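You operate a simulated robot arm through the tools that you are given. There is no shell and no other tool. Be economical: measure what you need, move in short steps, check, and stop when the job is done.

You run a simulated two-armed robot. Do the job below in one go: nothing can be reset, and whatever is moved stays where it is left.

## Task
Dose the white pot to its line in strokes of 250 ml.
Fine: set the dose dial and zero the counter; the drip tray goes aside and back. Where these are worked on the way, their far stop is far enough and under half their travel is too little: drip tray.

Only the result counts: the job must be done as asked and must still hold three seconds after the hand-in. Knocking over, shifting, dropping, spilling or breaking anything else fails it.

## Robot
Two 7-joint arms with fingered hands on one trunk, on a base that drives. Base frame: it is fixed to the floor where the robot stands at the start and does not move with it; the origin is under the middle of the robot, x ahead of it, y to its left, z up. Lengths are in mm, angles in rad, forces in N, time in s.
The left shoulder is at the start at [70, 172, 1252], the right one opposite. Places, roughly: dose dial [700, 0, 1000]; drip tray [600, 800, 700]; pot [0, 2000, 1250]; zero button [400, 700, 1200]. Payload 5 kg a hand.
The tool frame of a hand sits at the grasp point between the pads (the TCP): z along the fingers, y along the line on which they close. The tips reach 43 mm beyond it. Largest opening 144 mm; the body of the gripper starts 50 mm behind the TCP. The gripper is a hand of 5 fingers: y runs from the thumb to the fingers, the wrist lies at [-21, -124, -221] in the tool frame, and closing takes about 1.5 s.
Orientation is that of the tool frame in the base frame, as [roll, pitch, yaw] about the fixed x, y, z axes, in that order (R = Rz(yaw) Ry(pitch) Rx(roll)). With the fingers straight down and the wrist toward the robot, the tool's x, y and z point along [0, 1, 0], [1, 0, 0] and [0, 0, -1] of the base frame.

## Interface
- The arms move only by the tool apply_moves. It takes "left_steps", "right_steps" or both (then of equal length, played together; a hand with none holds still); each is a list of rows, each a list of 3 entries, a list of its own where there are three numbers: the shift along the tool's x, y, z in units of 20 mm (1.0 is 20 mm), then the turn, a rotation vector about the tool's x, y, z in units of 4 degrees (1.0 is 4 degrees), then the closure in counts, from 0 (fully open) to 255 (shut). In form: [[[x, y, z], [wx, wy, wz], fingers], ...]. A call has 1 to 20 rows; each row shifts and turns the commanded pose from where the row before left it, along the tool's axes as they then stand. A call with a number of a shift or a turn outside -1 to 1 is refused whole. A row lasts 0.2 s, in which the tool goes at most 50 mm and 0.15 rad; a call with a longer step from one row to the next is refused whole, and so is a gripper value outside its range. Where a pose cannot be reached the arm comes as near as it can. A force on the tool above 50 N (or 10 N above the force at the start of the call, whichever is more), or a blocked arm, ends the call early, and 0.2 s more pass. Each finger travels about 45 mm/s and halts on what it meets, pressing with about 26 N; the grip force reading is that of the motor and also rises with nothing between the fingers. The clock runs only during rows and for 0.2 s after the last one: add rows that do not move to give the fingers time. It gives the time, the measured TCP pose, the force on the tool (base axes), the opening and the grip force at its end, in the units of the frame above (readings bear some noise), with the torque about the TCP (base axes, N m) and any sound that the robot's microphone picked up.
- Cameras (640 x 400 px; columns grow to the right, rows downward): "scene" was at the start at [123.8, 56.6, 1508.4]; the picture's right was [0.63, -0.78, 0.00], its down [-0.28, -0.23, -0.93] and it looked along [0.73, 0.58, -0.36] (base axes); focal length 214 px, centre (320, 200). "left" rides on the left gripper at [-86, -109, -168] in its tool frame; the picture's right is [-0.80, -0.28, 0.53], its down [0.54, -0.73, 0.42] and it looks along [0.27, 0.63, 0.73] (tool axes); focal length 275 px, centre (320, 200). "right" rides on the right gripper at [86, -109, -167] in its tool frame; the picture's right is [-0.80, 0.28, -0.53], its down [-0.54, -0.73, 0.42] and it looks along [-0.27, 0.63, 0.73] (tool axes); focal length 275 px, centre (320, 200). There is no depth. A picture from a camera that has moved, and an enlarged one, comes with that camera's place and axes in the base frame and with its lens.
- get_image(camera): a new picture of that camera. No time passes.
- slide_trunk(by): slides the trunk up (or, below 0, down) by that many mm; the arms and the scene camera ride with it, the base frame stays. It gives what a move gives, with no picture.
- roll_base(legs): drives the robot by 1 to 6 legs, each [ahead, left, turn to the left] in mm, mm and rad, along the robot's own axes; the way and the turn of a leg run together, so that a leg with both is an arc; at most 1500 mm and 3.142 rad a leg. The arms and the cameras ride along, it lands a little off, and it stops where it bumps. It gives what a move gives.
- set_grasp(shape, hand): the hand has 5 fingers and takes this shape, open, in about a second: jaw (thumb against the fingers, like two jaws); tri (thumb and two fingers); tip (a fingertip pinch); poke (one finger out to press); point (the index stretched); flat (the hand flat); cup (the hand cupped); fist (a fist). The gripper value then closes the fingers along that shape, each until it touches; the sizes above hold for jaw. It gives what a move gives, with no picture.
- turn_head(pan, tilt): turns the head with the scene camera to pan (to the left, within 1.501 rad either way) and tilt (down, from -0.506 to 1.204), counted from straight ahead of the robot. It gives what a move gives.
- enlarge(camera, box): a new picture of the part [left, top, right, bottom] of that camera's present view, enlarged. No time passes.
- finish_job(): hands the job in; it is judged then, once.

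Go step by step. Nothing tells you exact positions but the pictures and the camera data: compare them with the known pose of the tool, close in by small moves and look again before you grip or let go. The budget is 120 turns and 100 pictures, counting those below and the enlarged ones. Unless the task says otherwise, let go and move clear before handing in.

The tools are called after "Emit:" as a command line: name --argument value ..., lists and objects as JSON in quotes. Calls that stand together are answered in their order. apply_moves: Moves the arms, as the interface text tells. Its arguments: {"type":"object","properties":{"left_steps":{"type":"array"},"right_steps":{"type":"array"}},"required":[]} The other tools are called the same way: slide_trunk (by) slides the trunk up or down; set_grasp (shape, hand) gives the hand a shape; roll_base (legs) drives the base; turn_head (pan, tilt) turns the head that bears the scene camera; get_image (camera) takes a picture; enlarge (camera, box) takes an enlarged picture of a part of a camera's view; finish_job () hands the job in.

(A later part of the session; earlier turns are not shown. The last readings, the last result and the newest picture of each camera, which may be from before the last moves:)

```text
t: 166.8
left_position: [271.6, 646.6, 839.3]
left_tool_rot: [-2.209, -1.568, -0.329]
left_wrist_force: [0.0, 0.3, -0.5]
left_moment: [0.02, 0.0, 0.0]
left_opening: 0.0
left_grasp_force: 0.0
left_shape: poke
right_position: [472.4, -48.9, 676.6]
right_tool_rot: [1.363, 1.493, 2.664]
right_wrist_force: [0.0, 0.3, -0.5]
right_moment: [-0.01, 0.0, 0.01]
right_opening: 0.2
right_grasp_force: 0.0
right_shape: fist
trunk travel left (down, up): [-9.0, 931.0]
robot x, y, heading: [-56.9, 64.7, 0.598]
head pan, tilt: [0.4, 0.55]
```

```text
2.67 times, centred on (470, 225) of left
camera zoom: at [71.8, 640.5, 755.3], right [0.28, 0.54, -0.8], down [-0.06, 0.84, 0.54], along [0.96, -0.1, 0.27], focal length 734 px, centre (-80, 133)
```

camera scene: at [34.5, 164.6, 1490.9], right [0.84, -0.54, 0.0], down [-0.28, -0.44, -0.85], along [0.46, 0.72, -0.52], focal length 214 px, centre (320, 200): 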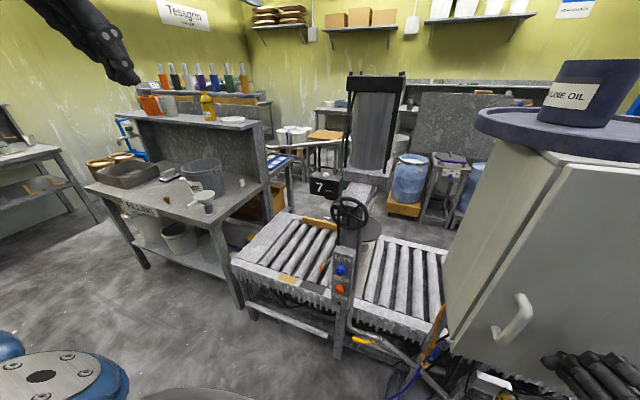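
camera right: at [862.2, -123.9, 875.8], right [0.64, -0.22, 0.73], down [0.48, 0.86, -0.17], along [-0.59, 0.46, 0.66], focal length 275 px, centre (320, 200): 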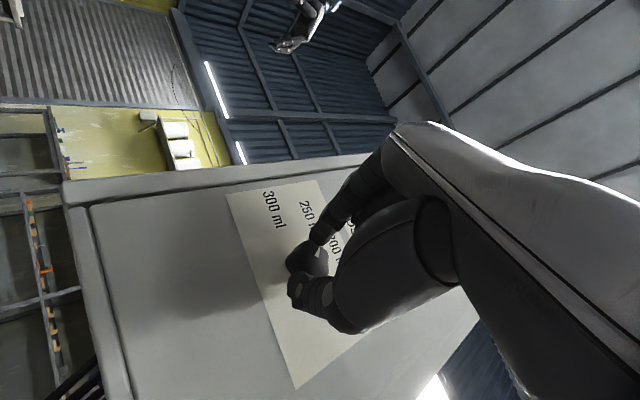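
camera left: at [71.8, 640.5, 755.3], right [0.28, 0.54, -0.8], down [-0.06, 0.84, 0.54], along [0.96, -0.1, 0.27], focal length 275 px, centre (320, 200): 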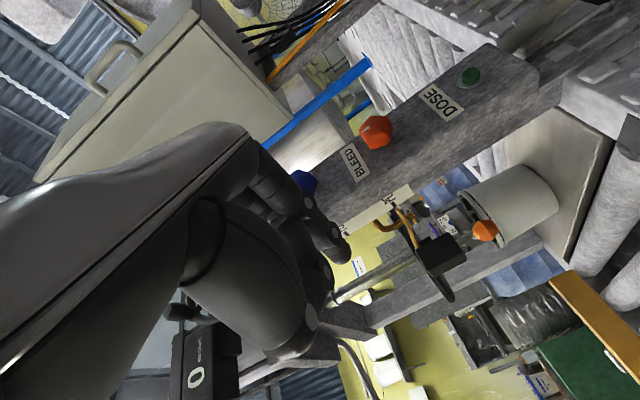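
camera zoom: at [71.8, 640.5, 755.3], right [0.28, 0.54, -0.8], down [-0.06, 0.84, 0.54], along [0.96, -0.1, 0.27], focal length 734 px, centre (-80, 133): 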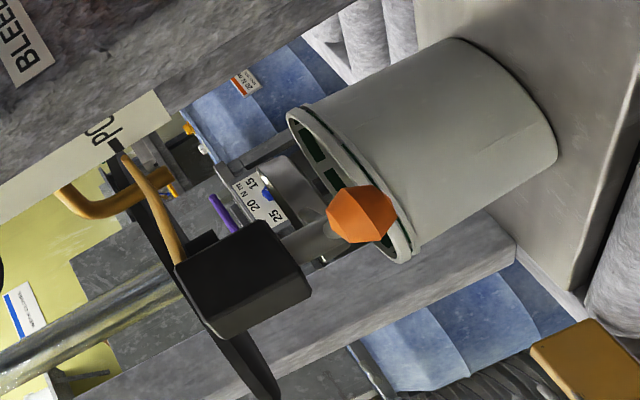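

The pot under the nozzle is white with a green dashed line, and the orange-knobbed lever at (413,737,709) runs back toward the tray. I'll pinch that knob with the left hand.

Emit:
set_grasp --hand "left" --shape "tip"

Emit:
apply_moves --left_steps '[[[-1, 0, 0], [0, 0, 0], 110], [[-1, 0, 0], [0, 0, 0], 110], [[-1, 0, 0], [0, 0, 0], 110], [[-1, 0, 0], [0, 0, 0], 110], [[-1, 0.27, 0], [0, 0, 0], 110], [[-1, 0, 0], [0, 0, 0], 110], [[-0.3, 0, 0], [0, 0, 0], 110], [[0, 0, 1], [0, 0, 0], 110], [[0, 0, 1], [0, 0, 0], 110], [[0, 0, 1], [0, 0, 0], 110], [[0, 0, 0.7], [0, 0, 0], 110]]'

Emit:
get_image --camera "left"

```text
t: 167.7
left_position: [271.9, 645.5, 841.6]
left_tool_rot: [-1.683, -1.568, -0.854]
left_wrist_force: [0.8, -0.2, 0.3]
left_moment: [-0.04, 0.0, 0.0]
left_opening: 143.8
left_grasp_force: 0.0
left_shape: tip
right_position: [472.2, -49.1, 676.3]
right_tool_rot: [1.372, 1.494, 2.674]
right_wrist_force: [1.1, 0.5, 0.1]
right_moment: [0.01, -0.02, 0.02]
right_opening: 0.0
right_grasp_force: 0.0
right_shape: fist
trunk travel left (down, up): [-9.0, 931.0]
robot x, y, heading: [-56.9, 61.1, 0.6]
head pan, tilt: [0.4, 0.55]
```

```text
t: 170.1
left_position: [334.6, 684.5, 715.3]
left_tool_rot: [-2.778, -1.569, 0.239]
left_wrist_force: [0.2, -0.7, 0.2]
left_moment: [0.0, 0.02, -0.02]
left_opening: 82.3
left_grasp_force: 0.1
left_shape: tip
right_position: [472.8, -49.2, 677.9]
right_tool_rot: [1.383, 1.495, 2.684]
right_wrist_force: [0.3, 1.0, -0.1]
right_moment: [0.01, 0.01, 0.01]
right_opening: 0.0
right_grasp_force: 0.0
right_shape: fist
trunk travel left (down, up): [-9.0, 931.0]
robot x, y, heading: [-59.3, 61.1, 0.6]
head pan, tilt: [0.4, 0.55]
```

```text
18 pictures are left
camera left: at [135.5, 679.2, 629.2], right [0.28, 0.54, -0.8], down [-0.06, 0.84, 0.54], along [0.96, -0.1, 0.27], focal length 275 px, centre (320, 200)
```

left: 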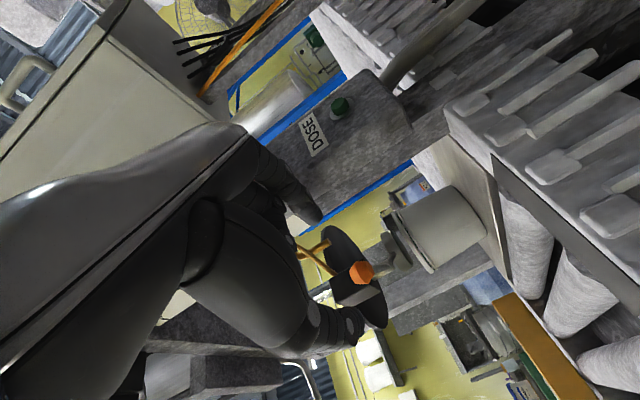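

Emit:
apply_moves --left_steps '[[[0, 0, 1], [0, 0, 0], 110], [[0, 0, 1], [0, 0, 0], 110], [[-0.1, 0, 1], [0, 0, 0], 110], [[0, 0, 0.2], [0, 0, 0], 110], [[0, 0, 0], [0, 0, 0], 255], [[0, 0, 0], [0, 0, 0], 255], [[0, 0, 0], [0, 0, 0], 255], [[0, 0, 0], [0, 0, 0], 255], [[0, 0, 0], [0, 0, 0], 255], [[0, 0, 0], [0, 0, 0], 255], [[0, 0, 0], [0, 0, 0], 255]]'

Emit:
get_image --camera "left"

```text
t: 172.5
left_position: [388.9, 721.2, 713.3]
left_tool_rot: [-1.744, -1.566, -0.792]
left_wrist_force: [7.4, 5.1, 2.9]
left_moment: [0.01, -0.11, -0.06]
left_opening: 13.9
left_grasp_force: 26.5
left_shape: tip
right_position: [473.4, -48.1, 676.9]
right_tool_rot: [1.408, 1.494, 2.71]
right_wrist_force: [0.0, 0.1, 0.0]
right_moment: [-0.02, -0.01, -0.03]
right_opening: 0.1
right_grasp_force: 0.1
right_shape: fist
trunk travel left (down, up): [-9.0, 931.0]
robot x, y, heading: [-56.6, 65.8, 0.6]
head pan, tilt: [0.4, 0.55]
```

```text
17 pictures are left
camera left: at [188.9, 715.7, 627.8], right [0.28, 0.54, -0.8], down [-0.06, 0.84, 0.54], along [0.96, -0.1, 0.27], focal length 275 px, centre (320, 200)
```

left: 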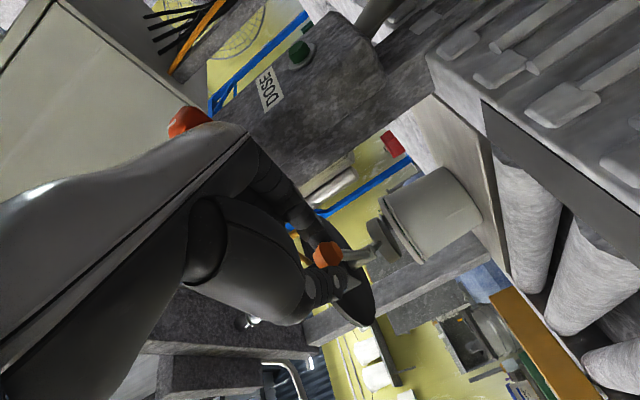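

Emit:
apply_moves --left_steps '[[[0, -0.5, 0], [0, 0, 0], 255], [[0, -0.5, 0], [0, 0, 0], 255], [[0, -0.5, 0], [0, 0, 0], 255], [[0, -0.5, 0], [0, 0, 0], 255]]'

Emit:
get_image --camera "left"

```text
t: 173.5
left_position: [362.3, 754.2, 713.3]
left_tool_rot: [-2.191, -1.566, -0.344]
left_wrist_force: [-1.0, 0.5, -0.9]
left_moment: [0.07, -0.08, -0.06]
left_opening: 12.4
left_grasp_force: 26.2
left_shape: tip
right_position: [471.9, -48.0, 677.1]
right_tool_rot: [1.376, 1.496, 2.68]
right_wrist_force: [0.3, 0.2, -0.2]
right_moment: [-0.02, -0.01, -0.05]
right_opening: 0.0
right_grasp_force: 0.0
right_shape: fist
trunk travel left (down, up): [-9.0, 931.0]
robot x, y, heading: [-55.8, 62.6, 0.605]
head pan, tilt: [0.4, 0.55]
```

```text
16 pictures are left
camera left: at [162.4, 748.4, 628.2], right [0.27, 0.54, -0.8], down [-0.06, 0.84, 0.54], along [0.96, -0.1, 0.26], focal length 275 px, centre (320, 200)
```

left: 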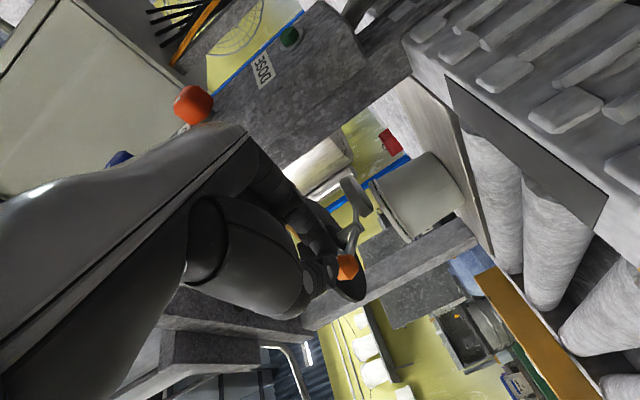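

Emit:
apply_moves --left_steps '[[[0, -0.75, 0.39], [-1, 0, 0], 255], [[0, -0.75, 0.39], [-1, 0, 0], 255], [[0, -0.75, 0.39], [-1, 0, 0], 255], [[0, -0.75, 0.39], [-1, 0, 0], 255], [[0, -0.75, 0.39], [-1, 0, 0], 255], [[0, -0.75, 0.39], [-1, 0, 0], 255]]'

Emit:
get_image --camera "left"

```text
t: 174.9
left_position: [370.9, 854.4, 712.2]
left_tool_rot: [-1.939, -1.567, -1.02]
left_wrist_force: [-0.4, -0.2, -0.3]
left_moment: [0.0, -0.05, 0.01]
left_opening: 12.4
left_grasp_force: 25.9
left_shape: tip
right_position: [473.2, -48.8, 677.1]
right_tool_rot: [1.389, 1.494, 2.691]
right_wrist_force: [-0.4, -0.4, -1.0]
right_moment: [-0.05, -0.03, 0.01]
right_opening: 0.1
right_grasp_force: 0.1
right_shape: fist
trunk travel left (down, up): [-9.0, 931.0]
robot x, y, heading: [-58.1, 62.1, 0.6]
head pan, tilt: [0.4, 0.55]
```

```text
15 pictures are left
camera left: at [184.8, 931.2, 627.1], right [0.47, 0.38, -0.8], down [0.28, 0.79, 0.54], along [0.83, -0.48, 0.26], focal length 275 px, centre (320, 200)
```

left: 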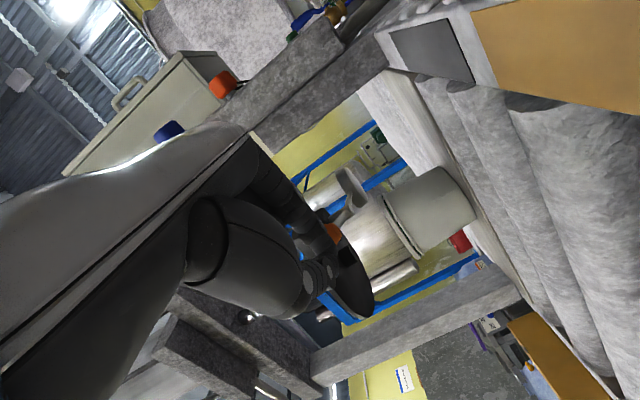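

Emit:
apply_moves --left_steps '[[[0, -0.75, 0.39], [-1, 0, 0], 255], [[0, -0.75, 0.39], [-1, 0, 0], 255], [[0, -0.75, 0.39], [-1, 0, 0], 255], [[0, -0.75, 0.39], [-1, 0, 0], 255], [[0, -0.75, 0.39], [-1, 0, 0], 255], [[0, -0.75, 0.39], [-1, 0, 0], 255]]'

Emit:
enlarge --camera "scene" --box '[260, 80, 480, 280]'

```text
t: 176.3
left_position: [413.2, 943.3, 719.7]
left_tool_rot: [-2.104, -1.558, -1.272]
left_wrist_force: [-11.3, 5.7, -3.5]
left_moment: [-0.21, -0.47, -0.05]
left_opening: 12.9
left_grasp_force: 25.4
left_shape: tip
right_position: [475.5, -50.4, 674.2]
right_tool_rot: [1.369, 1.492, 2.672]
right_wrist_force: [2.5, -0.6, -1.6]
right_moment: [0.19, 0.04, 0.23]
right_opening: 0.1
right_grasp_force: 0.1
right_shape: fist
trunk travel left (down, up): [-9.0, 931.0]
robot x, y, heading: [-51.5, 59.7, 0.599]
head pan, tilt: [0.4, 0.55]
```

```text
2.00 times, centred on (370, 180) of scene
camera zoom: at [37.7, 159.3, 1151.1], right [0.84, -0.54, -0.01], down [-0.28, -0.44, -0.85], along [0.46, 0.72, -0.52], focal length 429 px, centre (220, 240)
```

zoom: 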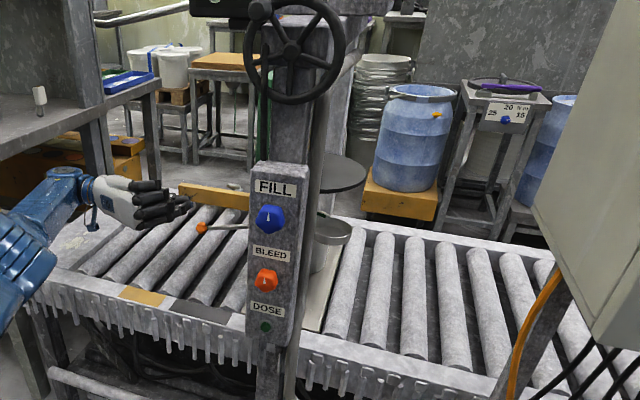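

The pinch slipped after about 45° of lever travel (the tray pivots near (535,765)). I'll re-approach the knob, now near (423,830,710), and swing it further on the right radius.

Emit:
apply_moves --left_steps '[[[0, 0, -1], [0, 0, 0], 110], [[0, 0, -1], [0, 0, 0], 110], [[0, 0, -1], [0, 0, 0], 110], [[0, 0, -1], [1, 0, 0], 110], [[0, 0, 0], [1, 0, 0], 110], [[0, 0, 0], [1, 0, 0], 110], [[0, 0, 0], [1, 0, 0], 110], [[0, 0, 0], [1, 0, 0], 110], [[0, 0, 0], [1, 0, 0], 110], [[0, 0, 0], [1, 0, 0], 110], [[0, 0, 0], [1, 0, 0], 110], [[0, 0, 0], [1, 0, 0], 110], [[0, 0, 0], [1, 0, 0], 110], [[0, 0, 0], [1, 0, 0], 110], [[0, 0, 0], [1, 0, 0], 110]]'

Emit:
apply_moves --left_steps '[[[0, 1, -0.6], [0, 0, 0], 110], [[0, 1, -0.6], [0, 0, 0], 110], [[0, 1, -0.6], [0, 0, 0], 110], [[0, 1, -0.6], [0, 0, 0], 110], [[0, 1, -0.6], [0, 0, 0], 110], [[0, 1, -0.6], [0, 0, 0], 110], [[0, 1, -0.6], [0, 0, 0], 110], [[0, 0.9, -0.6], [0, 0, 0], 110]]'

Emit:
get_image --camera "left"

```text
t: 179.5
left_position: [338.2, 962.1, 714.0]
left_tool_rot: [-1.571, -1.569, -0.964]
left_wrist_force: [0.1, 1.0, 0.6]
left_moment: [-0.06, 0.01, 0.01]
left_opening: 81.2
left_grasp_force: 0.1
left_shape: tip
right_position: [471.5, -49.0, 677.1]
right_tool_rot: [1.401, 1.494, 2.703]
right_wrist_force: [-0.8, -0.3, -0.4]
right_moment: [0.05, 0.02, 0.01]
right_opening: 0.1
right_grasp_force: 0.1
right_shape: fist
trunk travel left (down, up): [-9.0, 931.0]
robot x, y, heading: [-61.4, 59.6, 0.598]
head pan, tilt: [0.4, 0.55]
```

```text
t: 181.3
left_position: [350.5, 775.7, 713.1]
left_tool_rot: [-1.689, -1.567, -0.851]
left_wrist_force: [0.7, -0.7, 0.0]
left_moment: [-0.04, 0.03, 0.02]
left_opening: 81.6
left_grasp_force: 0.1
left_shape: tip
right_position: [472.8, -49.8, 677.5]
right_tool_rot: [1.39, 1.494, 2.689]
right_wrist_force: [-0.2, -1.0, 0.4]
right_moment: [0.0, -0.04, 0.04]
right_opening: 0.0
right_grasp_force: 0.1
right_shape: fist
trunk travel left (down, up): [-9.0, 931.0]
robot x, y, heading: [-53.9, 62.5, 0.596]
head pan, tilt: [0.4, 0.55]
```

```text
13 pictures are left
camera left: at [151.0, 770.6, 628.0], right [0.28, 0.54, -0.8], down [-0.06, 0.84, 0.54], along [0.96, -0.1, 0.27], focal length 275 px, centre (320, 200)
```

left: 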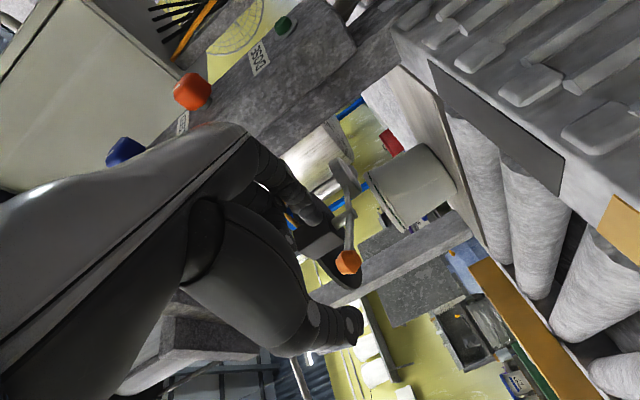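

Emit:
apply_moves --left_steps '[[[0, 0.3, 1], [0, 0, 0], 110], [[0, 0, 1], [0, 0, 0], 110], [[0, 0, 0.3], [0, 0, 0], 110], [[0, 0, 0], [0, 0, 0], 255], [[0, 0, 0], [0, 0, 0], 255], [[0, 0, 0], [0, 0, 0], 255], [[0, 0, 0], [0, 0, 0], 255], [[0, 0, 0], [0, 0, 0], 255], [[0, 0, 0], [0, 0, 0], 255], [[0, -0.267, 0.37], [-1, 0, 0], 255], [[0, -0.267, 0.37], [-1, 0, 0], 255], [[0, -0.267, 0.37], [-1, 0, 0], 255], [[0, -0.267, 0.37], [-1, 0, 0], 255], [[0, -0.267, 0.37], [-1, 0, 0], 255], [[0, -0.267, 0.37], [-1, 0, 0], 255]]'

Emit:
get_image --camera "left"

```text
t: 184.5
left_position: [416.1, 846.7, 716.6]
left_tool_rot: [-1.069, -1.566, -1.887]
left_wrist_force: [-8.6, 5.5, 22.0]
left_moment: [-0.23, -0.43, -0.02]
left_opening: 20.4
left_grasp_force: 26.0
left_shape: tip
right_position: [472.0, -49.3, 677.9]
right_tool_rot: [1.37, 1.496, 2.671]
right_wrist_force: [0.0, 1.1, 0.2]
right_moment: [-0.02, 0.01, -0.04]
right_opening: 0.0
right_grasp_force: 0.0
right_shape: fist
trunk travel left (down, up): [-9.0, 931.0]
robot x, y, heading: [-56.7, 60.2, 0.597]
head pan, tilt: [0.4, 0.55]
```

```text
12 pictures are left
camera left: at [230.9, 922.7, 631.1], right [0.47, 0.38, -0.79], down [0.28, 0.79, 0.55], along [0.83, -0.48, 0.27], focal length 275 px, centre (320, 200)
```

left: 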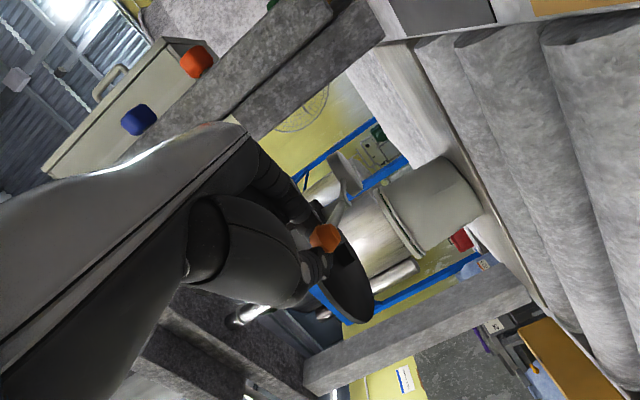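

Emit:
apply_moves --left_steps '[[[0.15, -0.267, 0.37], [-1, 0, 0], 255], [[0.1, -0.267, 0.37], [-1, 0, 0], 255], [[0, -0.267, 0.37], [-1, 0, 0], 255], [[0, -0.267, 0.37], [-1, 0, 0], 255], [[0, -0.267, 0.37], [-1, 0, 0], 255]]'

Emit:
enlarge --camera "scene" --box '[260, 100, 460, 260]'

```text
t: 185.7
left_position: [453.4, 873.4, 718.9]
left_tool_rot: [-2.799, -1.568, -0.507]
left_wrist_force: [-3.1, 5.6, 8.3]
left_moment: [-0.05, -0.08, 0.03]
left_opening: 20.6
left_grasp_force: 25.6
left_shape: tip
right_position: [472.6, -50.0, 676.6]
right_tool_rot: [1.372, 1.496, 2.674]
right_wrist_force: [0.0, 0.3, -0.7]
right_moment: [-0.02, 0.01, 0.01]
right_opening: 0.0
right_grasp_force: 0.0
right_shape: fist
trunk travel left (down, up): [-9.0, 931.0]
robot x, y, heading: [-55.8, 63.0, 0.599]
head pan, tilt: [0.4, 0.55]
```

```text
2.50 times, centred on (360, 180) of scene
camera zoom: at [33.8, 163.5, 1150.9], right [0.84, -0.54, 0.0], down [-0.28, -0.44, -0.85], along [0.46, 0.72, -0.52], focal length 536 px, centre (220, 250)
```

zoom: 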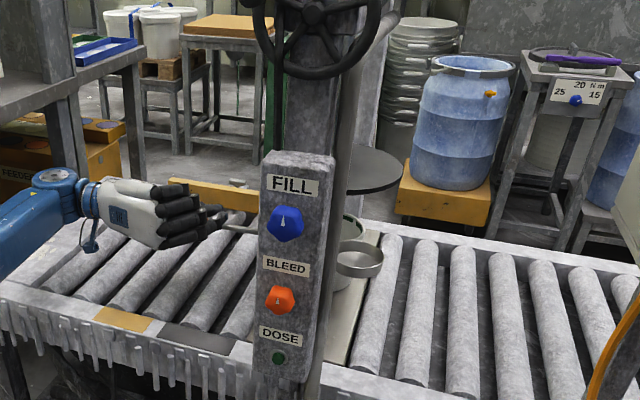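

Emit:
apply_moves --left_steps '[[[0, -0.267, 0.37], [-1, 0, 0], 255], [[0, -0.267, 0.37], [-1, 0, 0], 255], [[0, -0.267, 0.37], [-1, 0, 0], 255], [[0, -0.267, 0.37], [-1, 0, 0], 255]]'

```text
t: 186.7
left_position: [467.2, 868.1, 729.1]
left_tool_rot: [3.06, -1.566, -0.293]
left_wrist_force: [-0.2, 0.6, 0.7]
left_moment: [0.0, 0.01, 0.0]
left_opening: 19.9
left_grasp_force: 26.1
left_shape: tip
left hand out of reach, approached as far as the arm can: row 3, 4
right_position: [472.2, -49.1, 675.0]
right_tool_rot: [1.367, 1.495, 2.667]
right_wrist_force: [0.7, -0.4, 0.2]
right_moment: [-0.02, 0.01, -0.01]
right_opening: 0.0
right_grasp_force: 0.0
right_shape: fist
trunk travel left (down, up): [-9.0, 931.0]
robot x, y, heading: [-56.7, 66.2, 0.601]
head pan, tilt: [0.4, 0.55]
```

The tray has swung well clear of the pot. I'll release the knob, back off, and line the left index finger up with the DOSE button at about (392,590,638).

Emit:
apply_moves --left_steps '[[[0, 0, 0], [0, 0, 0], 60], [[0, 0, 0], [0, 0, 0], 60], [[0, 0, 0], [0, 0, 0], 60], [[0, 0, 0], [0, 0, 0], 60], [[0, 0, -1], [0, 0, 0], 60], [[0, 0, -1], [0, 0, 0], 60], [[0, 0, -1], [0, 0, 0], 60], [[0, 0, -1], [0, 0, 0], 60], [[0, 0, -1], [1, 0, 0], 60], [[0, 0, 0], [1, 0, 0], 60], [[0, 0, 0], [1, 0, 0], 60], [[0, 0, 0], [1, 0, 0], 60], [[0, 0, 0], [1, 0, 0], 60], [[0, 0, 0], [1, 0, 0], 60], [[0, 0, 0], [1, 0, 0], 60], [[0, 0, 0], [1, 0, 0], 60], [[0, 0, 0], [1, 0, 0], 60], [[0, 0, 0], [1, 0, 0], 60], [[0, 0, 0], [1, 0, 0], 60], [[0, 0, 0], [1, 0, 0], 60]]'

Emit:
set_grasp --hand "left" --shape "poke"

```text
t: 190.9
left_position: [375.0, 906.1, 731.0]
left_tool_rot: [-1.475, -1.568, -1.202]
left_wrist_force: [-0.2, -0.3, -0.1]
left_moment: [0.01, 0.0, 0.01]
left_opening: 109.9
left_grasp_force: 0.1
left_shape: tip
right_position: [472.7, -48.5, 678.1]
right_tool_rot: [1.386, 1.495, 2.685]
right_wrist_force: [-0.5, 0.9, -0.1]
right_moment: [0.01, 0.01, 0.01]
right_opening: 0.1
right_grasp_force: 0.1
right_shape: fist
trunk travel left (down, up): [-9.0, 931.0]
robot x, y, heading: [-59.0, 63.2, 0.598]
head pan, tilt: [0.4, 0.55]
```

```text
t: 191.8
left_position: [374.8, 905.5, 730.0]
left_tool_rot: [-1.903, -1.569, -0.773]
left_wrist_force: [-0.3, -0.9, -0.1]
left_moment: [-0.01, 0.02, -0.01]
left_opening: 0.1
left_grasp_force: 0.2
left_shape: poke
right_position: [472.1, -49.4, 676.0]
right_tool_rot: [1.382, 1.495, 2.684]
right_wrist_force: [0.6, -0.6, 0.6]
right_moment: [0.03, 0.01, 0.01]
right_opening: 0.2
right_grasp_force: 0.0
right_shape: fist
trunk travel left (down, up): [-9.0, 931.0]
robot x, y, heading: [-56.8, 59.0, 0.601]
head pan, tilt: [0.4, 0.55]
```

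Emit:
apply_moves --left_steps '[[[0, 0, 0], [1, 0, 0], 0], [[0, 0, 0], [1, 0, 0], 0], [[-0.33, 0.964, -0.943], [0, 0, 0], 0], [[-0.33, 0.964, -0.943], [0, 0, 0], 0], [[-0.33, 0.964, -0.943], [0, 0, 0], 0], [[-0.33, 0.964, -0.943], [0, 0, 0], 0], [[-0.33, 0.964, -0.943], [0, 0, 0], 0], [[-0.33, 0.964, -0.943], [0, 0, 0], 0], [[-0.33, 0.964, -0.943], [0, 0, 0], 0], [[-0.33, 0.964, -0.943], [0, 0, 0], 0], [[-0.33, 0.964, -0.943], [0, 0, 0], 0], [[-0.33, 0.964, -0.943], [0, 0, 0], 0], [[-0.33, 0.964, -0.943], [0, 0, 0], 0], [[-0.33, 0.964, -0.943], [0, 0, 0], 0], [[-0.33, 0.964, -0.943], [0, 0, 0], 0], [[-0.33, 0.964, -0.943], [0, 0, 0], 0]]'

Emit:
get_image --camera "left"

```text
t: 195.2
left_position: [310.8, 533.3, 638.1]
left_tool_rot: [-1.364, -1.568, -1.173]
left_wrist_force: [0.0, 0.1, 0.2]
left_moment: [-0.06, 0.03, 0.01]
left_opening: 0.3
left_grasp_force: 0.1
left_shape: poke
right_position: [472.4, -48.5, 677.3]
right_tool_rot: [1.406, 1.494, 2.707]
right_wrist_force: [0.1, -0.6, 0.7]
right_moment: [-0.02, -0.01, -0.01]
right_opening: 0.0
right_grasp_force: 0.1
right_shape: fist
trunk travel left (down, up): [-9.0, 931.0]
robot x, y, heading: [-54.1, 62.8, 0.599]
head pan, tilt: [0.4, 0.55]
```

```text
10 pictures are left
camera left: at [110.5, 526.1, 553.1], right [0.28, 0.54, -0.8], down [-0.06, 0.84, 0.54], along [0.96, -0.1, 0.27], focal length 275 px, centre (320, 200)
```

left: 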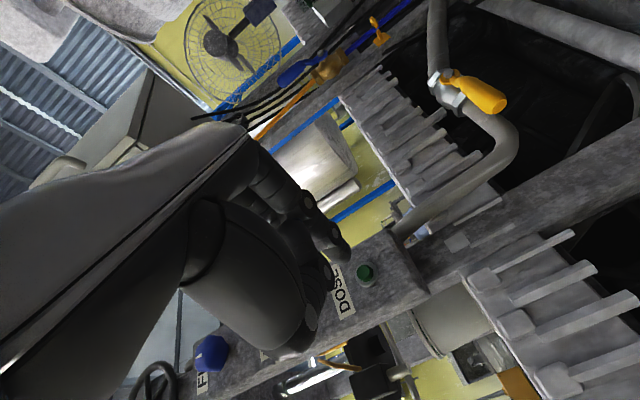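

Emit:
apply_moves --left_steps '[[[-0.25, 0.12, 1], [0, 0, 0], 0], [[0, 0, 1], [0, 0, 0], 0], [[0, 0, 0.4], [0, 0, 0], 0], [[0, 0, 0.3], [0, 0, 0], 0], [[0, 0, 0.25], [0, 0, 0], 0], [[0, 0, 0.25], [0, 0, 0], 0], [[0, 0, 0.2], [0, 0, 0], 0]]'

```text
t: 196.8
left_position: [365.3, 568.7, 633.5]
left_tool_rot: [-1.236, -1.57, -1.301]
left_wrist_force: [-8.1, -5.2, 0.5]
left_moment: [0.02, -0.06, 0.05]
left_opening: 0.0
left_grasp_force: 0.0
left_shape: poke
right_position: [471.6, -49.3, 676.7]
right_tool_rot: [1.386, 1.497, 2.69]
right_wrist_force: [0.2, 0.0, -0.1]
right_moment: [0.01, 0.0, 0.0]
right_opening: 0.1
right_grasp_force: 0.1
right_shape: fist
trunk travel left (down, up): [-9.0, 931.0]
robot x, y, heading: [-58.0, 64.5, 0.601]
head pan, tilt: [0.4, 0.55]
```

Emit:
apply_moves --left_steps '[[[0, 0, 0.2], [0, 0, 0], 0], [[0, 0, 0.2], [0, 0, 0], 0], [[0, 0, 0], [0, 0, 0], 0]]'

Emit:
turn_head --pan 0.4 --tilt 0.35

Emit:
enlarge --camera "scene" --box '[270, 120, 430, 290]'

```text
t: 197.4
left_position: [366.9, 567.9, 633.0]
left_tool_rot: [2.669, -1.565, 1.069]
left_wrist_force: [-20.0, -7.0, 4.6]
left_moment: [0.09, -0.2, 0.18]
left_opening: 0.2
left_grasp_force: 0.0
left_shape: poke
right_position: [471.0, -47.4, 677.4]
right_tool_rot: [1.373, 1.495, 2.677]
right_wrist_force: [0.1, 0.7, -0.4]
right_moment: [-0.02, -0.01, 0.04]
right_opening: 0.0
right_grasp_force: 0.0
right_shape: fist
trunk travel left (down, up): [-9.0, 931.0]
robot x, y, heading: [-58.9, 62.1, 0.602]
head pan, tilt: [0.4, 0.55]
stopped in row 3 (left hand): the force on the tool passed its limit (the readings are from after the stop); the commanded pose is now the measured one
```

```text
t: 198.1
left_position: [368.7, 568.0, 632.8]
left_tool_rot: [2.682, -1.568, 1.056]
left_wrist_force: [-29.5, -11.7, 6.7]
left_moment: [-0.01, -0.18, 0.19]
left_opening: 0.0
left_grasp_force: 0.0
left_shape: poke
right_position: [470.4, -49.0, 678.5]
right_tool_rot: [1.355, 1.496, 2.658]
right_wrist_force: [0.2, 0.4, -1.0]
right_moment: [0.0, -0.03, 0.01]
right_opening: 0.0
right_grasp_force: 0.1
right_shape: fist
trunk travel left (down, up): [-9.0, 931.0]
robot x, y, heading: [-57.3, 61.2, 0.6]
head pan, tilt: [0.4, 0.351]
```

```text
2.35 times, centred on (350, 205) of scene
camera zoom: at [32.7, 165.2, 1169.4], right [0.84, -0.54, 0.0], down [-0.18, -0.29, -0.94], along [0.51, 0.79, -0.34], focal length 505 px, centre (249, 188)
```

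zoom: 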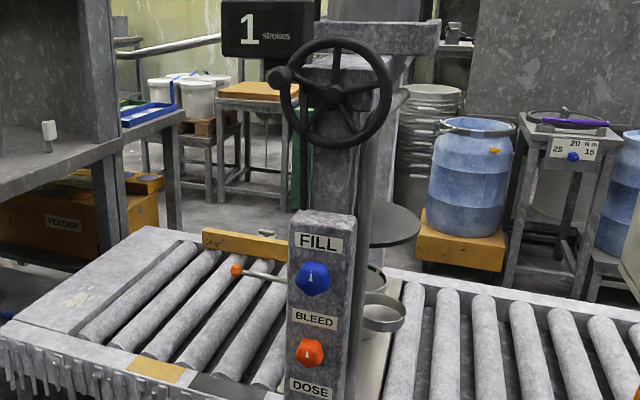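

The counter shows 1 stroke after the press. I'll release and press twice more, with pauses, then check.

Emit:
apply_moves --left_steps '[[[0, 0, -1], [0, 0, 0], 0], [[0, 0, -0.2], [0, 0, 0], 0], [[0, 0, 0], [0, 0, 0], 0], [[0, 0, 0], [0, 0, 0], 0], [[0, 0, 0], [0, 0, 0], 0], [[0, 0, 0], [0, 0, 0], 0], [[0, 0, 0], [0, 0, 0], 0], [[0, 0, 0], [0, 0, 0], 0], [[0, 0, 0.6], [0, 0, 0], 0], [[0, 0, 0.3], [0, 0, 0], 0], [[0, 0, 0.2], [0, 0, 0], 0], [[0, 0, 0], [0, 0, 0], 0]]'

Emit:
apply_moves --left_steps '[[[0, 0, -1], [0, 0, 0], 0], [[0, 0, 0], [0, 0, 0], 0], [[0, 0, 0], [0, 0, 0], 0], [[0, 0, 0], [0, 0, 0], 0], [[0, 0, 0], [0, 0, 0], 0], [[0, 0, 0], [0, 0, 0], 0], [[0, 0, 0], [0, 0, 0], 0], [[0, 0, 0], [0, 0, 0], 0]]'

Emit:
enlarge --camera "scene" --box '[320, 110, 430, 290]'

```text
t: 200.7
left_position: [368.5, 566.3, 631.6]
left_tool_rot: [3.072, -1.566, 0.668]
left_wrist_force: [-12.1, -12.7, -0.2]
left_moment: [0.08, -0.05, -0.1]
left_opening: 0.0
left_grasp_force: 0.1
left_shape: poke
right_position: [471.3, -48.3, 677.3]
right_tool_rot: [1.361, 1.496, 2.664]
right_wrist_force: [0.0, -1.0, -0.2]
right_moment: [0.04, 0.04, -0.03]
right_opening: 0.1
right_grasp_force: 0.1
right_shape: fist
trunk travel left (down, up): [-9.0, 931.0]
robot x, y, heading: [-58.9, 61.3, 0.602]
head pan, tilt: [0.4, 0.351]
```

```text
t: 202.5
left_position: [352.2, 556.0, 629.4]
left_tool_rot: [-3.099, -1.565, 0.555]
left_wrist_force: [0.3, -0.6, 0.1]
left_moment: [-0.02, 0.0, 0.0]
left_opening: 0.0
left_grasp_force: 0.1
left_shape: poke
right_position: [471.9, -47.9, 677.4]
right_tool_rot: [1.39, 1.495, 2.691]
right_wrist_force: [0.1, 0.1, 0.2]
right_moment: [0.04, 0.0, 0.01]
right_opening: 0.1
right_grasp_force: 0.0
right_shape: fist
trunk travel left (down, up): [-9.0, 931.0]
robot x, y, heading: [-60.9, 60.6, 0.599]
head pan, tilt: [0.4, 0.351]
```

```text
2.22 times, centred on (375, 200) of scene
camera zoom: at [35.0, 166.3, 1169.1], right [0.84, -0.54, 0.0], down [-0.19, -0.29, -0.94], along [0.51, 0.79, -0.34], focal length 477 px, centre (198, 200)
```

zoom: 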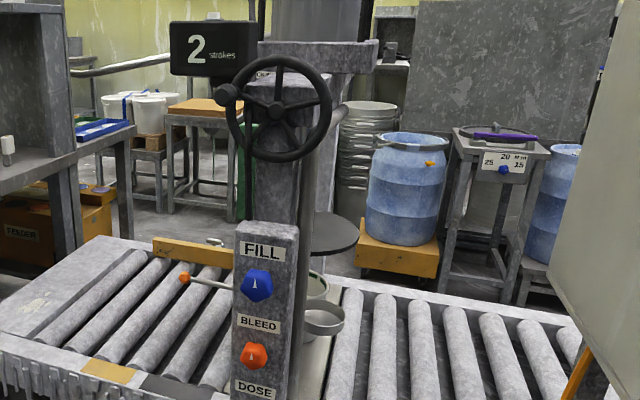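

Emit:
apply_moves --left_steps '[[[0, 0, 0.5], [0, 0, 0], 0], [[0, 0, 0.5], [0, 0, 0], 0], [[0, 0, 0], [0, 0, 0], 0], [[0, 0, -1], [0, 0, 0], 0], [[0, 0, 0], [0, 0, 0], 0], [[0, 0, 0], [0, 0, 0], 0], [[0, 0, 0], [0, 0, 0], 0], [[0, 0, 0], [0, 0, 0], 0], [[0, 0, 0], [0, 0, 0], 0], [[0, 0, 0], [0, 0, 0], 0], [[0, 0, 0], [0, 0, 0], 0], [[0, 0, 0.5], [0, 0, 0], 0], [[0, 0, 0.5], [0, 0, 0], 0], [[0, 0, 0], [0, 0, 0], 0], [[0, 0, -1], [0, 0, 0], 0], [[0, 0, -1], [0, 0, 0], 0], [[0, 0, -1], [0, 0, 0], 0], [[0, 0, 0], [0, 0, 0], 0]]'

Emit:
slide_trunk --by 300

Emit:
turn_head --pan 0.4 --tilt 0.55

Emit:
enlarge --camera "scene" --box '[290, 160, 400, 270]'

```text
t: 206.3
left_position: [318.5, 534.6, 632.0]
left_tool_rot: [-3.141, -1.567, 0.599]
left_wrist_force: [-0.7, 0.0, 0.3]
left_moment: [0.04, -0.02, 0.0]
left_opening: 0.0
left_grasp_force: 0.1
left_shape: poke
right_position: [473.0, -48.3, 676.3]
right_tool_rot: [1.417, 1.494, 2.719]
right_wrist_force: [0.2, 0.1, -0.7]
right_moment: [-0.02, -0.01, -0.01]
right_opening: 0.0
right_grasp_force: 0.1
right_shape: fist
trunk travel left (down, up): [-9.0, 931.0]
robot x, y, heading: [-56.0, 62.7, 0.598]
head pan, tilt: [0.4, 0.351]
```

```text
t: 209.3
left_position: [319.1, 535.7, 932.5]
left_tool_rot: [-2.847, -1.566, 0.304]
left_wrist_force: [-0.8, -0.6, 0.7]
left_moment: [-0.01, 0.03, 0.01]
left_opening: 0.0
left_grasp_force: 0.0
left_shape: poke
right_position: [471.2, -48.4, 976.1]
right_tool_rot: [1.406, 1.495, 2.707]
right_wrist_force: [-0.6, 0.7, 0.1]
right_moment: [0.03, -0.02, 0.01]
right_opening: 0.0
right_grasp_force: 0.1
right_shape: fist
trunk travel left (down, up): [-309.0, 631.0]
robot x, y, heading: [-60.3, 62.1, 0.601]
head pan, tilt: [0.4, 0.351]
```

```text
t: 210.1
left_position: [318.6, 534.4, 931.2]
left_tool_rot: [2.895, -1.566, 0.845]
left_wrist_force: [0.4, -0.2, -0.4]
left_moment: [0.01, -0.01, 0.0]
left_opening: 0.2
left_grasp_force: 0.1
left_shape: poke
right_position: [471.8, -47.9, 976.7]
right_tool_rot: [1.374, 1.495, 2.675]
right_wrist_force: [0.0, 0.6, -0.5]
right_moment: [-0.04, 0.0, 0.0]
right_opening: 0.0
right_grasp_force: 0.1
right_shape: fist
trunk travel left (down, up): [-309.0, 631.0]
robot x, y, heading: [-56.4, 61.7, 0.601]
head pan, tilt: [0.4, 0.55]
```

```text
3.64 times, centred on (345, 215) of scene
camera zoom: at [33.3, 163.6, 1450.9], right [0.84, -0.54, 0.0], down [-0.28, -0.44, -0.85], along [0.46, 0.72, -0.52], focal length 780 px, centre (229, 146)
```

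zoom: 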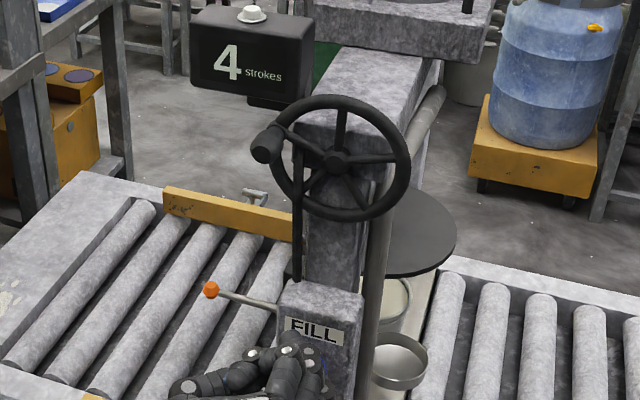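

Emit:
enlarge --camera "scene" --box '[349, 226, 385, 258]'

```text
12.50 times, centred on (367, 242) of scene
camera zoom: at [33.3, 163.6, 1450.9], right [0.84, -0.54, 0.0], down [-0.28, -0.44, -0.85], along [0.46, 0.72, -0.52], focal length 2681 px, centre (-268, -325)
```

zoom: 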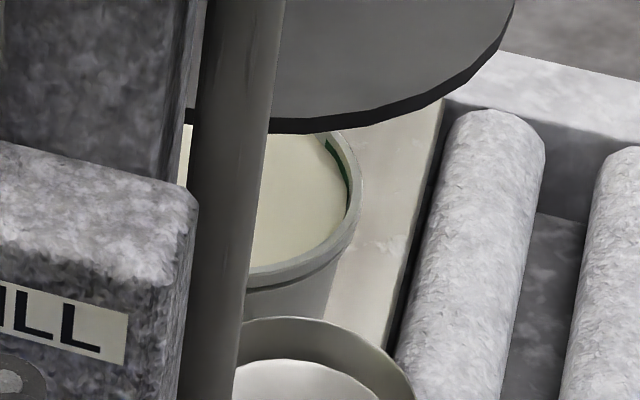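

Emit:
enlarge --camera "scene" --box '[361, 231, 371, 241]'

```text
16.00 times, centred on (366, 236) of scene
camera zoom: at [33.3, 163.6, 1450.9], right [0.84, -0.54, 0.0], down [-0.28, -0.44, -0.85], along [0.46, 0.72, -0.52], focal length 3432 px, centre (-416, -376)
```

zoom: 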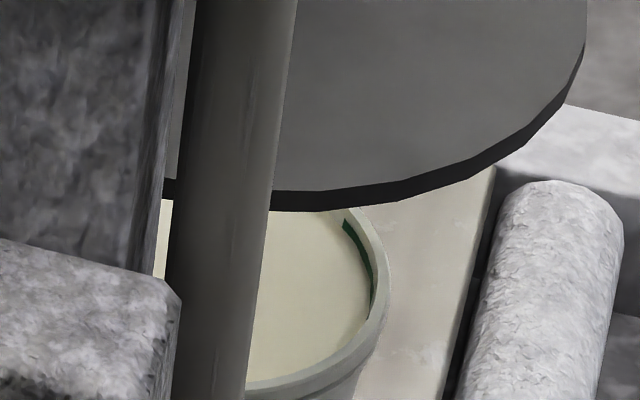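

Four strokes (1 litre) bring the cream up to the green line, so dosing is complete. Now I'll return to the tray lever's knob by the same path I left it.

Emit:
slide_trunk --by -300

Emit:
apply_moves --left_steps '[[[0.33, -0.964, 0.943], [0, 0, 0], 0], [[0.33, -0.964, 0.943], [0, 0, 0], 0], [[0.33, -0.964, 0.943], [0, 0, 0], 0], [[0.33, -0.964, 0.943], [0, 0, 0], 0], [[0.33, -0.964, 0.943], [0, 0, 0], 0], [[0.33, -0.964, 0.943], [0, 0, 0], 0], [[0.33, -0.964, 0.943], [0, 0, 0], 0], [[0.33, -0.964, 0.943], [0, 0, 0], 0], [[0.33, -0.964, 0.943], [0, 0, 0], 0], [[0.33, -0.964, 0.943], [0, 0, 0], 0], [[0.33, -0.964, 0.8], [0, 0, 0], 0], [[0.33, -0.964, 0.8], [0, 0, 0], 0], [[0.33, -0.964, 0.8], [0, 0, 0], 0], [[0.33, -1, 0.8], [0, 0, 0], 0]]'

Emit:
set_grasp --hand "left" --shape "tip"

Emit:
apply_moves --left_steps '[[[0, 0, 0], [-1, 0, 0], 60], [[0, 0, 0], [-1, 0, 0], 60], [[0, 0, 0], [-1, 0, 0], 60], [[0, 0, 0], [-1, 0, 0], 60], [[0, 0, 0], [-1, 0, 0], 60], [[0, 0, 0], [-1, 0, 0], 60], [[0, 0, 0], [-1, 0, 0], 60], [[0, 0, 0], [-1, 0, 0], 60], [[0, 0, 0], [-1, 0, 0], 60], [[0, 0, 0], [-1, 0, 0], 60], [[0, 0, 0], [-1, 0, 0], 60], [[0, 0, 0], [-1, 0, 0], 60], [[0, 0, 0], [-1, 0, 0], 60], [[0, 0, 0], [-1, 0, 0], 60]]'

```text
t: 213.1
left_position: [319.0, 535.5, 631.8]
left_tool_rot: [3.125, -1.565, 0.616]
left_wrist_force: [0.2, 0.4, -0.6]
left_moment: [-0.02, 0.04, -0.04]
left_opening: 0.0
left_grasp_force: 0.1
left_shape: poke
right_position: [471.3, -48.3, 677.0]
right_tool_rot: [1.388, 1.493, 2.69]
right_wrist_force: [0.8, -0.4, 0.0]
right_moment: [0.01, -0.04, -0.01]
right_opening: 0.0
right_grasp_force: 0.1
right_shape: fist
trunk travel left (down, up): [-9.0, 931.0]
robot x, y, heading: [-58.4, 58.8, 0.598]
head pan, tilt: [0.4, 0.55]
```

```text
t: 216.1
left_position: [375.9, 901.6, 723.5]
left_tool_rot: [2.699, -1.564, 1.042]
left_wrist_force: [0.2, 0.1, -0.2]
left_moment: [0.0, 0.02, 0.04]
left_opening: 0.1
left_grasp_force: 0.1
left_shape: poke
right_position: [472.0, -48.3, 678.2]
right_tool_rot: [1.395, 1.494, 2.695]
right_wrist_force: [-0.1, 0.1, 1.4]
right_moment: [0.0, 0.0, 0.05]
right_opening: 0.0
right_grasp_force: 0.1
right_shape: fist
trunk travel left (down, up): [-9.0, 931.0]
robot x, y, heading: [-56.5, 60.9, 0.598]
head pan, tilt: [0.4, 0.55]
```

```text
t: 216.9
left_position: [376.3, 901.9, 724.4]
left_tool_rot: [3.048, -1.564, 0.694]
left_wrist_force: [0.7, -0.5, 1.2]
left_moment: [-0.01, 0.02, 0.01]
left_opening: 143.7
left_grasp_force: 0.1
left_shape: tip
right_position: [472.2, -49.5, 675.7]
right_tool_rot: [1.389, 1.494, 2.69]
right_wrist_force: [-0.4, -0.2, -1.1]
right_moment: [0.01, -0.03, 0.01]
right_opening: 0.0
right_grasp_force: 0.1
right_shape: fist
trunk travel left (down, up): [-9.0, 931.0]
robot x, y, heading: [-58.1, 57.6, 0.601]
head pan, tilt: [0.4, 0.55]
```

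```text
t: 219.9
left_position: [375.0, 902.3, 722.0]
left_tool_rot: [2.135, -1.565, 0.628]
left_wrist_force: [0.0, 0.7, -0.4]
left_moment: [-0.03, -0.04, -0.02]
left_opening: 110.6
left_grasp_force: 0.0
left_shape: tip
right_position: [471.6, -48.1, 677.4]
right_tool_rot: [1.406, 1.494, 2.71]
right_wrist_force: [0.5, -0.8, 0.5]
right_moment: [0.04, -0.01, -0.03]
right_opening: 0.0
right_grasp_force: 0.0
right_shape: fist
trunk travel left (down, up): [-9.0, 931.0]
robot x, y, heading: [-56.4, 62.1, 0.6]
head pan, tilt: [0.4, 0.55]
```

Emit:
get_image --camera "left"

```text
4 pictures are left
camera left: at [259.1, 1064.9, 636.2], right [0.6, 0.06, -0.8], down [0.66, 0.52, 0.54], along [0.45, -0.85, 0.27], focal length 275 px, centre (320, 200)
```

left: 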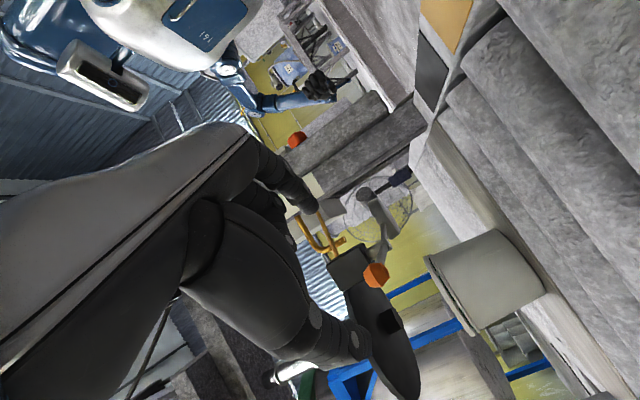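

Emit:
apply_moves --left_steps '[[[-0.3, -0.25, 1], [0, 0, 0], 60], [[-0.3, -0.25, 1], [0, 0, 0], 60], [[0, 0, 1], [0, 0, 0], 60], [[0, 0, 1], [0, 0, 0], 60], [[0, 0, 0], [0, 0, 0], 255], [[0, 0, 0], [0, 0, 0], 255], [[0, 0, 0], [0, 0, 0], 255], [[0, 0, 0], [0, 0, 0], 255], [[0, 0, 0], [0, 0, 0], 255], [[0, 0, 0], [0, 0, 0], 255], [[0, 0, 0], [0, 0, 0], 255], [[0, 0, 0], [0, 0, 0], 255]]'

```text
t: 222.6
left_position: [452.8, 880.6, 711.8]
left_tool_rot: [1.734, -1.567, 1.027]
left_wrist_force: [-4.8, -3.0, 7.5]
left_moment: [-0.39, -0.14, -0.74]
left_opening: 25.1
left_grasp_force: 25.6
left_shape: tip
right_position: [470.6, -49.1, 676.9]
right_tool_rot: [1.382, 1.495, 2.686]
right_wrist_force: [-0.4, -0.1, -0.2]
right_moment: [-0.01, -0.01, 0.0]
right_opening: 0.0
right_grasp_force: 0.1
right_shape: fist
trunk travel left (down, up): [-9.0, 931.0]
robot x, y, heading: [-58.1, 60.7, 0.601]
head pan, tilt: [0.4, 0.55]
```

Gripped the knob (opening 25). Now swing it back along its arc.

Emit:
apply_moves --left_steps '[[[0, 0.355, -0.234], [1, 0, 0], 255], [[0, 0.355, -0.234], [1, 0, 0], 255], [[0, 0.355, -0.234], [1, 0, 0], 255], [[0, 0.355, -0.234], [1, 0, 0], 255], [[0, 0.355, -0.234], [1, 0, 0], 255], [[0, 0.355, -0.234], [1, 0, 0], 255], [[0, 0.355, -0.234], [1, 0, 0], 255], [[0, 0.355, -0.234], [1, 0, 0], 255], [[0, 0.355, -0.234], [1, 0, 0], 255]]'

Emit:
get_image --camera "left"

```text
t: 224.6
left_position: [409.7, 824.0, 711.4]
left_tool_rot: [-2.144, -1.57, -0.746]
left_wrist_force: [-16.7, -6.3, 33.9]
left_moment: [-0.68, -1.32, -1.55]
left_opening: 26.6
left_grasp_force: 26.1
left_shape: tip
left hand out of reach, approached as far as the arm can: row 1
right_position: [470.4, -51.0, 678.4]
right_tool_rot: [1.34, 1.496, 2.642]
right_wrist_force: [-0.3, 0.0, -0.2]
right_moment: [0.03, 0.02, 0.0]
right_opening: 0.0
right_grasp_force: 0.1
right_shape: fist
trunk travel left (down, up): [-9.0, 931.0]
robot x, y, heading: [-61.7, 62.9, 0.602]
head pan, tilt: [0.4, 0.55]
```

```text
3 pictures are left
camera left: at [220.0, 888.7, 626.2], right [0.45, 0.41, -0.8], down [0.23, 0.81, 0.54], along [0.86, -0.43, 0.27], focal length 275 px, centre (320, 200)
```

left: 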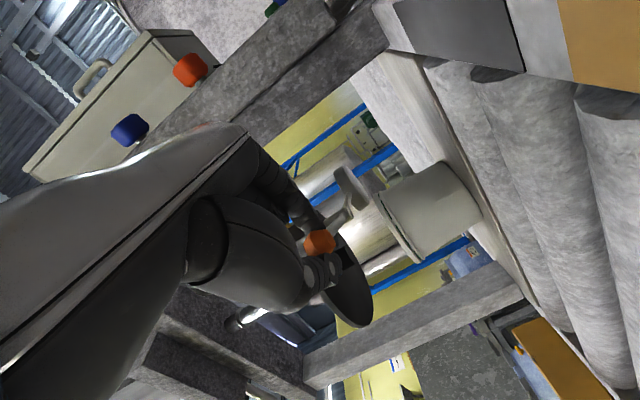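

Emit:
apply_moves --left_steps '[[[0.25, 0.2, -0.35], [0, 0, 0], 255], [[0, 0.36, -0.22], [1, 0, 0], 255], [[0, 0.36, -0.22], [1, 0, 0], 255], [[0, 0.36, -0.22], [1, 0, 0], 255], [[0, 0.36, -0.22], [1, 0, 0], 255], [[0, 0.36, -0.22], [1, 0, 0], 255], [[0, 0.36, -0.22], [1, 0, 0], 255], [[0, 0.36, -0.22], [1, 0, 0], 255]]'

```text
t: 226.3
left_position: [399.9, 762.7, 715.2]
left_tool_rot: [2.078, -1.57, 1.806]
left_wrist_force: [-0.1, -1.5, 22.5]
left_moment: [-0.08, -0.77, -0.34]
left_opening: 22.1
left_grasp_force: 25.9
left_shape: tip
right_position: [471.3, -50.0, 677.8]
right_tool_rot: [1.357, 1.495, 2.658]
right_wrist_force: [0.5, 0.5, 0.0]
right_moment: [0.01, 0.02, -0.03]
right_opening: 0.0
right_grasp_force: 0.0
right_shape: fist
trunk travel left (down, up): [-9.0, 931.0]
robot x, y, heading: [-57.4, 62.0, 0.6]
head pan, tilt: [0.4, 0.55]
```

Emit:
apply_moves --left_steps '[[[0.1, 0.36, -0.22], [1, 0, 0], 255], [[0, 0.36, -0.2], [1, 0, 0], 255], [[0, 0.36, -0.2], [1, 0, 0], 255], [[0, 0.36, -0.2], [1, 0, 0], 255], [[0, 0.36, -0.2], [0.5, 0, 0], 255]]'

Emit:
get_image --camera "left"

```text
t: 227.3
left_position: [405.4, 743.7, 716.6]
left_tool_rot: [-0.975, -1.566, -1.183]
left_wrist_force: [-7.2, 3.9, 9.8]
left_moment: [-0.05, -0.29, -0.39]
left_opening: 21.6
left_grasp_force: 25.3
left_shape: tip
right_position: [471.1, -47.3, 676.1]
right_tool_rot: [1.361, 1.497, 2.667]
right_wrist_force: [0.7, 0.2, -1.6]
right_moment: [0.01, -0.02, 0.07]
right_opening: 0.0
right_grasp_force: 0.0
right_shape: fist
trunk travel left (down, up): [-9.0, 931.0]
robot x, y, heading: [-58.0, 61.0, 0.605]
head pan, tilt: [0.4, 0.55]
stopped in row 4 (left hand): the force on the tool passed its limit (the readings are from after the stop); the commanded pose is now the measured one
```

```text
2 pictures are left
camera left: at [221.0, 665.8, 631.1], right [0.06, 0.61, -0.79], down [-0.37, 0.75, 0.55], along [0.93, 0.26, 0.27], focal length 275 px, centre (320, 200)
```

left: 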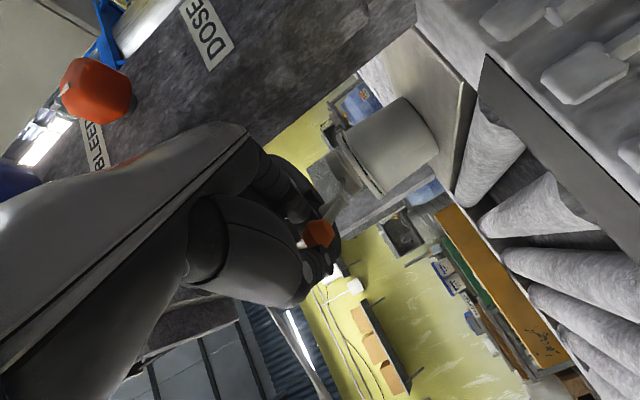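

The lever hit its stop at its starting place, with the tray back over the pot. Release and withdraw.

Emit:
apply_moves --left_steps '[[[0, 0, 0], [0, 0, 0], 110], [[0, 0, 0], [0, 0, 0], 110], [[0, 0, 0], [0, 0, 0], 110], [[0, 0, 0], [0, 0, 0], 110], [[0, 0, 0], [0, 0, 0], 110], [[0, 0, -1], [0, 0, 0], 110], [[0, 0, -1], [0, 0, 0], 110], [[0, 0, -1], [0, 0, 0], 110], [[0, 0, -1], [0, 0, 0], 110], [[0, 0, -1], [0, 0, 0], 110], [[0, 0, -1], [0, 0, 0], 110], [[0, 0, -1], [0, 0, 0], 110], [[0, 0, -1], [0, 0, 0], 110]]'

Emit:
get_image --camera "scene"

```text
t: 228.8
left_position: [384.2, 731.0, 714.3]
left_tool_rot: [-1.477, -1.56, -0.661]
left_wrist_force: [-9.5, 9.4, -2.4]
left_moment: [0.16, -0.08, -0.98]
left_opening: 82.1
left_grasp_force: 0.0
left_shape: tip
right_position: [472.7, -44.0, 677.1]
right_tool_rot: [1.384, 1.495, 2.694]
right_wrist_force: [0.1, -0.6, -1.0]
right_moment: [0.04, -0.04, 0.05]
right_opening: 0.0
right_grasp_force: 0.2
right_shape: fist
trunk travel left (down, up): [-9.0, 931.0]
robot x, y, heading: [-58.6, 63.2, 0.608]
head pan, tilt: [0.4, 0.55]
stopped in row 7 (left hand): the force on the tool passed its limit (the readings are from after the stop); the commanded pose is now the measured one
```

```text
1 pictures are left
camera scene: at [32.0, 164.6, 1150.7], right [0.84, -0.54, 0.0], down [-0.28, -0.44, -0.85], along [0.46, 0.72, -0.52], focal length 214 px, centre (320, 200)
```

scene: 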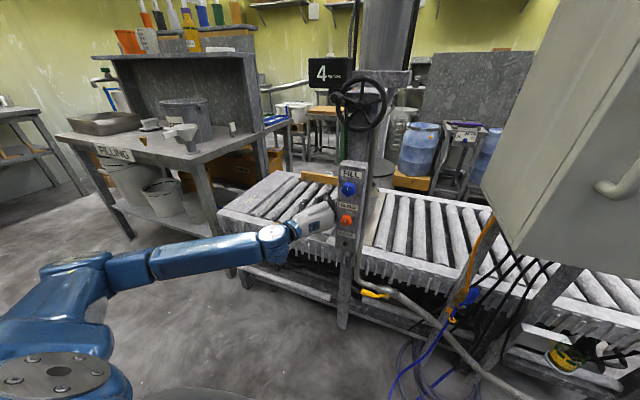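

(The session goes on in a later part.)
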